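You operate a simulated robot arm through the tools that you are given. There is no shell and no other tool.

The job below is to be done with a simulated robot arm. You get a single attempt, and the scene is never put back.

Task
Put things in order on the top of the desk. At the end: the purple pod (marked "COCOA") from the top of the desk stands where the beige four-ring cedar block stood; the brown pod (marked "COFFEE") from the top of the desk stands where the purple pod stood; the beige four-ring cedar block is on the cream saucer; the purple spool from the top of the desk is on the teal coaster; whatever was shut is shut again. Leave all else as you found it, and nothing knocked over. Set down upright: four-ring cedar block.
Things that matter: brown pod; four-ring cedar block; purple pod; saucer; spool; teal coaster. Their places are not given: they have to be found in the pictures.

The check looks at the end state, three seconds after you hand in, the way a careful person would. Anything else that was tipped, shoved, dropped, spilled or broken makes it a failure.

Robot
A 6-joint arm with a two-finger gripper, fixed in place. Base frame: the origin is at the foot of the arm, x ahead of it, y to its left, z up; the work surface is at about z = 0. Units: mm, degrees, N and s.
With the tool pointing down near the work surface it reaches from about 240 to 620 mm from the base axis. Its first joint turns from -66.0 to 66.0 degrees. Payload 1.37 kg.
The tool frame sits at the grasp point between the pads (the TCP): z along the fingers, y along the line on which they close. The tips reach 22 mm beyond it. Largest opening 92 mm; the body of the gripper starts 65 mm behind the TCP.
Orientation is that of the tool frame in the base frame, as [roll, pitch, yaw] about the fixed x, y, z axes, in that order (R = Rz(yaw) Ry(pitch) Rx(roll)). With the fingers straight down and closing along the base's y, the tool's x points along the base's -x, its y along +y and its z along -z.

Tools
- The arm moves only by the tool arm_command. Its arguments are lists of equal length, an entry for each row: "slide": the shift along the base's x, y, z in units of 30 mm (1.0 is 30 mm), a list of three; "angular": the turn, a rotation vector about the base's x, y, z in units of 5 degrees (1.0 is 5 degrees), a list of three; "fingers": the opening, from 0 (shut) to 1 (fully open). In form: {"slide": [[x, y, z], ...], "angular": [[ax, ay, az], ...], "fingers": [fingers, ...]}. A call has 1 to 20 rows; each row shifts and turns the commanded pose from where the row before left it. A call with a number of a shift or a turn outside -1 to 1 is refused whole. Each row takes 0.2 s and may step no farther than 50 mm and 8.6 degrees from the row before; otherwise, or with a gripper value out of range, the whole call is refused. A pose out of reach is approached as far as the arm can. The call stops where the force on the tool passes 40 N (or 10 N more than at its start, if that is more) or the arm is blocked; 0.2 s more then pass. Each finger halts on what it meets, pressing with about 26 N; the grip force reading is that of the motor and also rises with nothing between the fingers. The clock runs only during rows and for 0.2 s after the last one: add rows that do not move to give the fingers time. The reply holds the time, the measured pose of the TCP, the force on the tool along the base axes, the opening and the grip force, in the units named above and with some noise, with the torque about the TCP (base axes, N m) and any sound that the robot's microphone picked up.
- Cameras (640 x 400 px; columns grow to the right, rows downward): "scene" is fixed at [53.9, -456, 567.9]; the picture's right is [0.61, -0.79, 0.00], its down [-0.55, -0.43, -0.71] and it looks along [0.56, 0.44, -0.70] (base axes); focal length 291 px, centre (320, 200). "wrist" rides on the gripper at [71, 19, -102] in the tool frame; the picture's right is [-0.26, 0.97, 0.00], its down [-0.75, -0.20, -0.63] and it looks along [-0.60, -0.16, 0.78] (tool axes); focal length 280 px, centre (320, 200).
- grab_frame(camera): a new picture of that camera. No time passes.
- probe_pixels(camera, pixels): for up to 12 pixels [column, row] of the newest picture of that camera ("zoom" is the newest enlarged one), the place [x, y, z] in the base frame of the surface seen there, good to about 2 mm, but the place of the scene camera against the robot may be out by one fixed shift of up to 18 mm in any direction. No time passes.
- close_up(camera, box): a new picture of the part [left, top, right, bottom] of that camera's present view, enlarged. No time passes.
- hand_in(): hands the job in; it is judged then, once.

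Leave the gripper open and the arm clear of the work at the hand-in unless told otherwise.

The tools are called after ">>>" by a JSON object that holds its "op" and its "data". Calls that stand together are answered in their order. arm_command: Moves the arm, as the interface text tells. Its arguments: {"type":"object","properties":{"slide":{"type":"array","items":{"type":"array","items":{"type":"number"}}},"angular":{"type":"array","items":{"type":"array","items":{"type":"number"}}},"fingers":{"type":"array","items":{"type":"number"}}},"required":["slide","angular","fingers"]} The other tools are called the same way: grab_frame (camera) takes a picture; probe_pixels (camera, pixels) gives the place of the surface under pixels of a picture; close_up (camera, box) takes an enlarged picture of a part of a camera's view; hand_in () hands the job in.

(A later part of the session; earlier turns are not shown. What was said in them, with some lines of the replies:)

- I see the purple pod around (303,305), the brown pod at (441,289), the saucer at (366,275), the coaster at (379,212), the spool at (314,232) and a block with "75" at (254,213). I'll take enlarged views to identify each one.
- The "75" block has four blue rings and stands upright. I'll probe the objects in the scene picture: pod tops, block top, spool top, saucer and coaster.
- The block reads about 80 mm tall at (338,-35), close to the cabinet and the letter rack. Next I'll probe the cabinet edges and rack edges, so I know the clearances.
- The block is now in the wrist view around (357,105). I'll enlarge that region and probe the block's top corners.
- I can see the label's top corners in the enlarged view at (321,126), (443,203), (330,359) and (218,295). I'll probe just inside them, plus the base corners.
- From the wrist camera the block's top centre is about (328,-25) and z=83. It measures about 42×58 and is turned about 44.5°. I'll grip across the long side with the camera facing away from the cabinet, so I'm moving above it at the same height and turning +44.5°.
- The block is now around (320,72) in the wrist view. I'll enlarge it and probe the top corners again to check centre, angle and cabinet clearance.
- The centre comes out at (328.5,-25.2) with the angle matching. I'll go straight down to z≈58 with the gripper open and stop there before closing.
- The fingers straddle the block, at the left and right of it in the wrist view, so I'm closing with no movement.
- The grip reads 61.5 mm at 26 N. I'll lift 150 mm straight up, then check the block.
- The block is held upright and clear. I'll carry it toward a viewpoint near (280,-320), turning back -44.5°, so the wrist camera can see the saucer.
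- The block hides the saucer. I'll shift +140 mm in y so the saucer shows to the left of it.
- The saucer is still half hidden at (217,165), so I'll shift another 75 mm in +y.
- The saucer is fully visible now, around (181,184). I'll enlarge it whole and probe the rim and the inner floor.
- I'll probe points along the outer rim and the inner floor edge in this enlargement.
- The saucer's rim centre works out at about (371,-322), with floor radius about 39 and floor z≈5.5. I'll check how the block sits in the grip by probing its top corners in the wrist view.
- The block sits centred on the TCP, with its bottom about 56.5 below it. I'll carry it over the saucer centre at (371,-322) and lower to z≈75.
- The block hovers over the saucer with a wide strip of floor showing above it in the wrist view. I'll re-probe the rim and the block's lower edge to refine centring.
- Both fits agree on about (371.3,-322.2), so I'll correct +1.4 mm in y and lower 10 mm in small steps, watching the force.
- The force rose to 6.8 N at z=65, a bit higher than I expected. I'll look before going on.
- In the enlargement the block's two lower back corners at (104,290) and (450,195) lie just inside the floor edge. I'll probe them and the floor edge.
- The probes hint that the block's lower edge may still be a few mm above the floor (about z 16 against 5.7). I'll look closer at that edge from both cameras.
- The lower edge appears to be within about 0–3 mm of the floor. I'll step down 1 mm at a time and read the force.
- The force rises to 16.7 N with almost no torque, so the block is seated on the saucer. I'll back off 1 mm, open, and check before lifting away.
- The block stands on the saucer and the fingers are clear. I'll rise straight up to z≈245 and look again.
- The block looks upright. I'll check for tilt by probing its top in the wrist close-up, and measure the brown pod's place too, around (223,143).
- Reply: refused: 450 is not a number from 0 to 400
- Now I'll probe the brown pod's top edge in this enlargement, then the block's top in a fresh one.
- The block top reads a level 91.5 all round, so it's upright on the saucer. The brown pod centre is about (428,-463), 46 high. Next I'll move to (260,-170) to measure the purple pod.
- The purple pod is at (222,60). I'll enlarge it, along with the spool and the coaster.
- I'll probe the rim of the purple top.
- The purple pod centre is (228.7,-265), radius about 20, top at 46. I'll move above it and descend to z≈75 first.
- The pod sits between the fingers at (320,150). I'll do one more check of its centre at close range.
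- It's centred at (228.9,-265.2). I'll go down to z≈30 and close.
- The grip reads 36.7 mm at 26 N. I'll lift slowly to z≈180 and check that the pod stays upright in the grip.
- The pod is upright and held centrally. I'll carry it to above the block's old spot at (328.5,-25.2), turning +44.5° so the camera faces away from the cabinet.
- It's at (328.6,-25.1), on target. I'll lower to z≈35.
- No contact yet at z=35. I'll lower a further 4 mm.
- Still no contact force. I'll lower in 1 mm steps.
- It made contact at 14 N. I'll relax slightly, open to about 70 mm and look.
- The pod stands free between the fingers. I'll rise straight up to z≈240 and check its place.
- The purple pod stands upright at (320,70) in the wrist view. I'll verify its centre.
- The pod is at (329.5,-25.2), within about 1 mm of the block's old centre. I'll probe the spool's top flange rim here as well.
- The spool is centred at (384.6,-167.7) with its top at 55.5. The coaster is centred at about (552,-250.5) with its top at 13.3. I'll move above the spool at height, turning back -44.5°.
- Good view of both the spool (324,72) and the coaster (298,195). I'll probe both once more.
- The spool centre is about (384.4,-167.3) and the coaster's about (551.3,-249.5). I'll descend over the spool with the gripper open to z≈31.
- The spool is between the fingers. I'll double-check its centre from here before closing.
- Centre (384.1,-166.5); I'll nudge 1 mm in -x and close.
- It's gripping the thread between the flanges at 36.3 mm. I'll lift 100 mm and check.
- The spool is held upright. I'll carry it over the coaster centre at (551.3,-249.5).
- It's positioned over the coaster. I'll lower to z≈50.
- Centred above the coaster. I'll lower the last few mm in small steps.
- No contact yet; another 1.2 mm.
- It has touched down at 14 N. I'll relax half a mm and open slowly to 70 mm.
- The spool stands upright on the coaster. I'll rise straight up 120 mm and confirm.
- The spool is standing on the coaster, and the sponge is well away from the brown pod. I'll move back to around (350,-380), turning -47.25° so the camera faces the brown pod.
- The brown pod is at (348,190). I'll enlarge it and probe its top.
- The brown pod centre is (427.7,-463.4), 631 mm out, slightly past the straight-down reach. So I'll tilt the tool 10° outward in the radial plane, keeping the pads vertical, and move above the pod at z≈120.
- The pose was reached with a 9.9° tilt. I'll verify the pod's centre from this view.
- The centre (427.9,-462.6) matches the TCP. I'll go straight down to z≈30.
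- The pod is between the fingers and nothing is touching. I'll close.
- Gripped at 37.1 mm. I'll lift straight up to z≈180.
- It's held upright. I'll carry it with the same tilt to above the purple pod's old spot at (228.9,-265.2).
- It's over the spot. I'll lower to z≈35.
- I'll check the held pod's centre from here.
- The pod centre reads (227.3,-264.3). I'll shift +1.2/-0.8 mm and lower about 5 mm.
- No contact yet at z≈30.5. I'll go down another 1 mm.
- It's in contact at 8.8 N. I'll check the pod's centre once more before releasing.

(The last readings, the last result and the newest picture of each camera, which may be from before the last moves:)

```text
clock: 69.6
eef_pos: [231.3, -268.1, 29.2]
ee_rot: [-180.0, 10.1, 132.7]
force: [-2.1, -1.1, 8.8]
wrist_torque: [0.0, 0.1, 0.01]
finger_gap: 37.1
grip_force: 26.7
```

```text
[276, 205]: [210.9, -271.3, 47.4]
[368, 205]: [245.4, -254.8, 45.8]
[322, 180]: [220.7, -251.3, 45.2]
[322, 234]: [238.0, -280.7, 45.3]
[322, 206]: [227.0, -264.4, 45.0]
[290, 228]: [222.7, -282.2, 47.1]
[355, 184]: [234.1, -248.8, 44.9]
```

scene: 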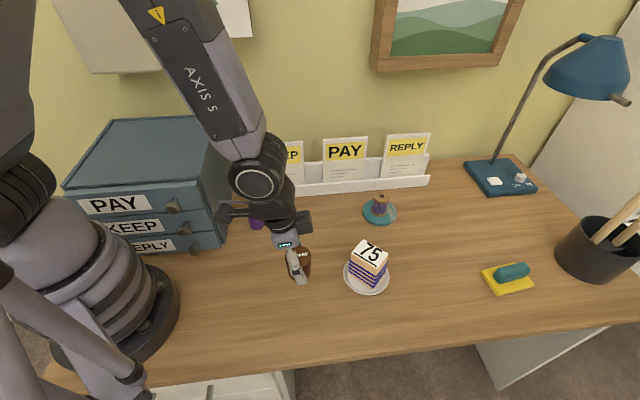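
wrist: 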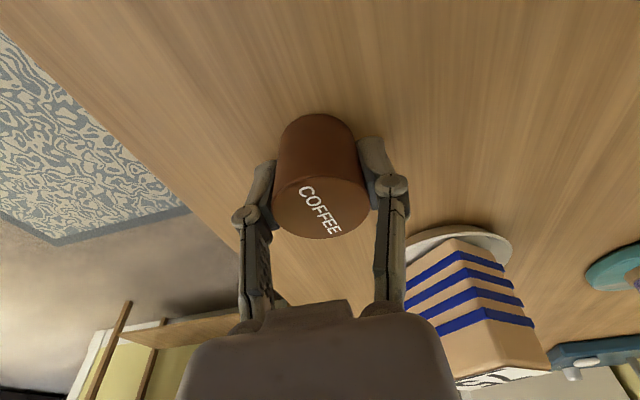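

Its centre is (228.6,-264.9), right on the spot. I'll release slowly to 70 mm.

>>> {"op": "arm_command", "data": {"slide": [[0, 0, 0.015], [0, 0, 0], [0, 0, 0], [0, 0, 0], [0, 0, 0], [0, 0, 0]], "angular": [[0, 0, 0], [0, 0, 0], [0, 0, 0], [0, 0, 0], [0, 0, 0], [0, 0, 0]], "fingers": [0.3, 0.45, 0.6, 0.75, 0.85, 0.85]}}

>>> {"op": "grab_frame", "data": {"camera": "wrist"}}

```text
clock: 71.0
eef_pos: [229.6, -266.6, 29.6]
ee_rot: [180.0, 10.1, 132.7]
force: [1.4, -0.2, 0.2]
wrist_torque: [0.01, 0.0, 0.01]
finger_gap: 78.3
grip_force: 0.0
```

```text
taken
```

wrist: 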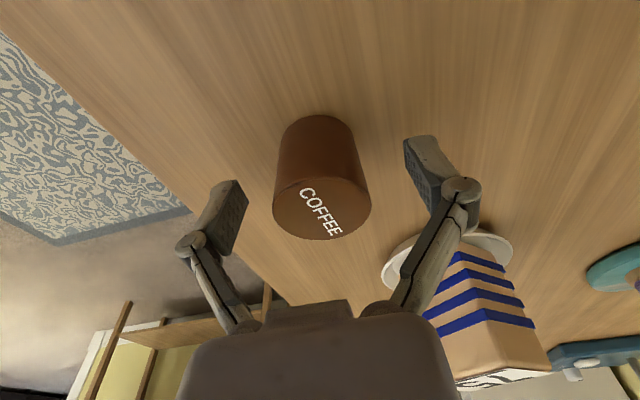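

The pod stands free. I'll rise straight up, then undo the tilt at height.

>>> {"op": "arm_command", "data": {"slide": [[0, 0, 0.4], [0, 0, 0.8], [0, 0, 1], [0, 0, 1], [0, 0, 1], [0, 0, 1], [0, 0, 1], [0, 0, 1], [0, 0, 0], [0, 0, 0], [0, 0, 0], [0, 0, 0]], "angular": [[0, 0, 0], [0, 0, 0], [0, 0, 0], [0, 0, 0], [0, 0, 0], [0, 0, 0], [0, 0, 0], [0, 0, 0], [0.489, 0.453, 0], [0.489, 0.453, 0], [0.489, 0.453, 0], [0, 0, 0]], "fingers": [0.85, 0.85, 0.85, 0.85, 0.85, 1, 1, 1, 1, 1, 1, 1]}}

>>> {"op": "grab_frame", "data": {"camera": "scene"}}

>>> {"op": "grab_frame", "data": {"camera": "wrist"}}

```text
clock: 73.6
eef_pos: [228.0, -266.7, 239.9]
ee_rot: [-179.9, 0.0, 132.7]
force: [0.5, 0.0, 1.3]
wrist_torque: [-0.04, -0.02, -0.01]
finger_gap: 91.8
grip_force: 0.1
out of reach, approached as far as the arm can: row 5
```

```text
taken
```

scene: 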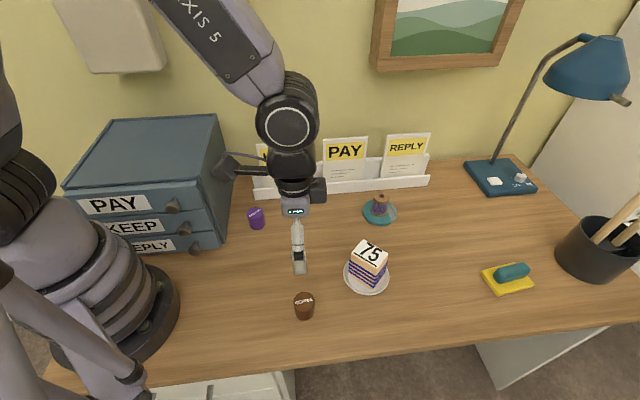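

```text
taken
```

wrist: 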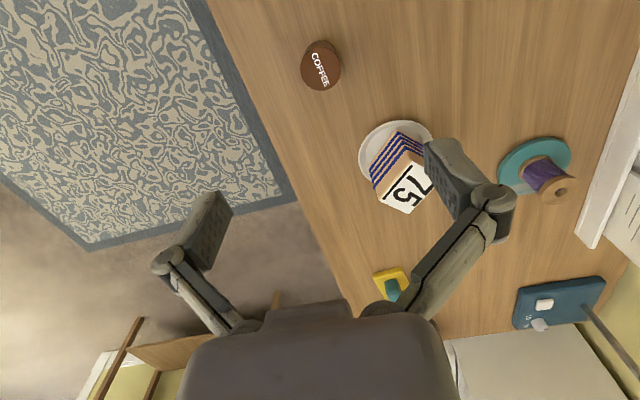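

All objects appear in place. I'll move the arm to its starting pose, high and clear, turning back, and then do a last check.

>>> {"op": "arm_command", "data": {"slide": [[0.4, 0.25, 0.3], [0.8, 0.5, 0.3], [0.8, 0.5, 0.3], [0.8, 0.5, 0.3], [0.8, 0.5, 0.3], [0.8, 0.5, 0.2], [0.8, 0.5, 0.2], [0.8, 0.5, 0.2], [0.8, 0.5, 0.1], [0.8, 0.5, 0], [0.2, 0.3, 0], [0, 0, 0]], "angular": [[0, 0, 0.5], [0, 0, 0.945], [0, 0, 0.945], [0, 0, 0.945], [0, 0, 0.945], [0, 0, 0.945], [0, 0, 0.945], [0, 0, 0.945], [0, 0, 0.945], [0, 0, 0.945], [0, 0, 0.445], [0, 0, 0]], "fingers": [1, 1, 1, 1, 1, 1, 1, 1, 1, 1, 1, 1]}}

>>> {"op": "grab_frame", "data": {"camera": "scene"}}

>>> {"op": "close_up", "data": {"camera": "scene", "box": [230, 180, 430, 325]}}

>>> {"op": "probe_pixels", "data": {"camera": "scene", "pixels": [[304, 299], [256, 214], [372, 254], [381, 197]]}}

```text
clock: 76.2
eef_pos: [463.7, -114.8, 305.3]
ee_rot: [-179.8, 0.0, 179.9]
force: [0.4, 1.1, -0.2]
wrist_torque: [0.01, -0.02, 0.01]
finger_gap: 91.9
grip_force: 0.0
```

```text
taken
```

scene: 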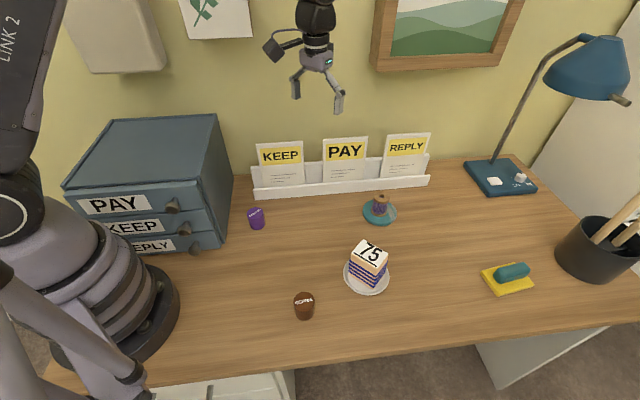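

```text
2.76 times, centred on (330, 252) of scene
```

zoom: 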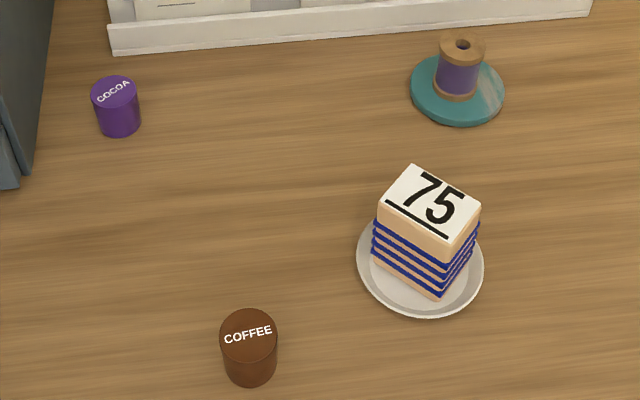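

```text
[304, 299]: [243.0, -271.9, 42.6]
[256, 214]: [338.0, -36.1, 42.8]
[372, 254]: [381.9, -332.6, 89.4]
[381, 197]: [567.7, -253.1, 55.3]
```

Last check of the pictures:
- **Purple pod:** stands at the block's old place.
- **Brown pod:** stands at the purple pod's old place.
- **Block:** upright on the saucer.
- **Spool:** on the teal coaster.
- **Everything else:** the drawers are shut and the other things look as they did at the start.

The gripper is open and the arm is clear, so I'm handing in.

>>> {"op": "hand_in", "data": {}}

```text
The job is handed in.
```

The job is done and handed in; I haven't been told how it was judged. My last pictures showed:

- **Purple pod ("COCOA"):** stands within about 1 mm of where the block stood.
- **Brown pod ("COFFEE"):** stands within about 1 mm of where the purple pod stood. It was slightly out of straight-down reach, so I picked it up and set it down with the gripper tilted 10°.
- **Four-ring cedar block:** upright on the cream saucer, with its top level.
- **Purple spool:** upright on the teal coaster.

I didn't open any drawers, and they are still shut. Nothing was knocked over, and the other things on the desk look as they did at the start. The gripper is open and the arm is back near its starting pose, clear of the desk.
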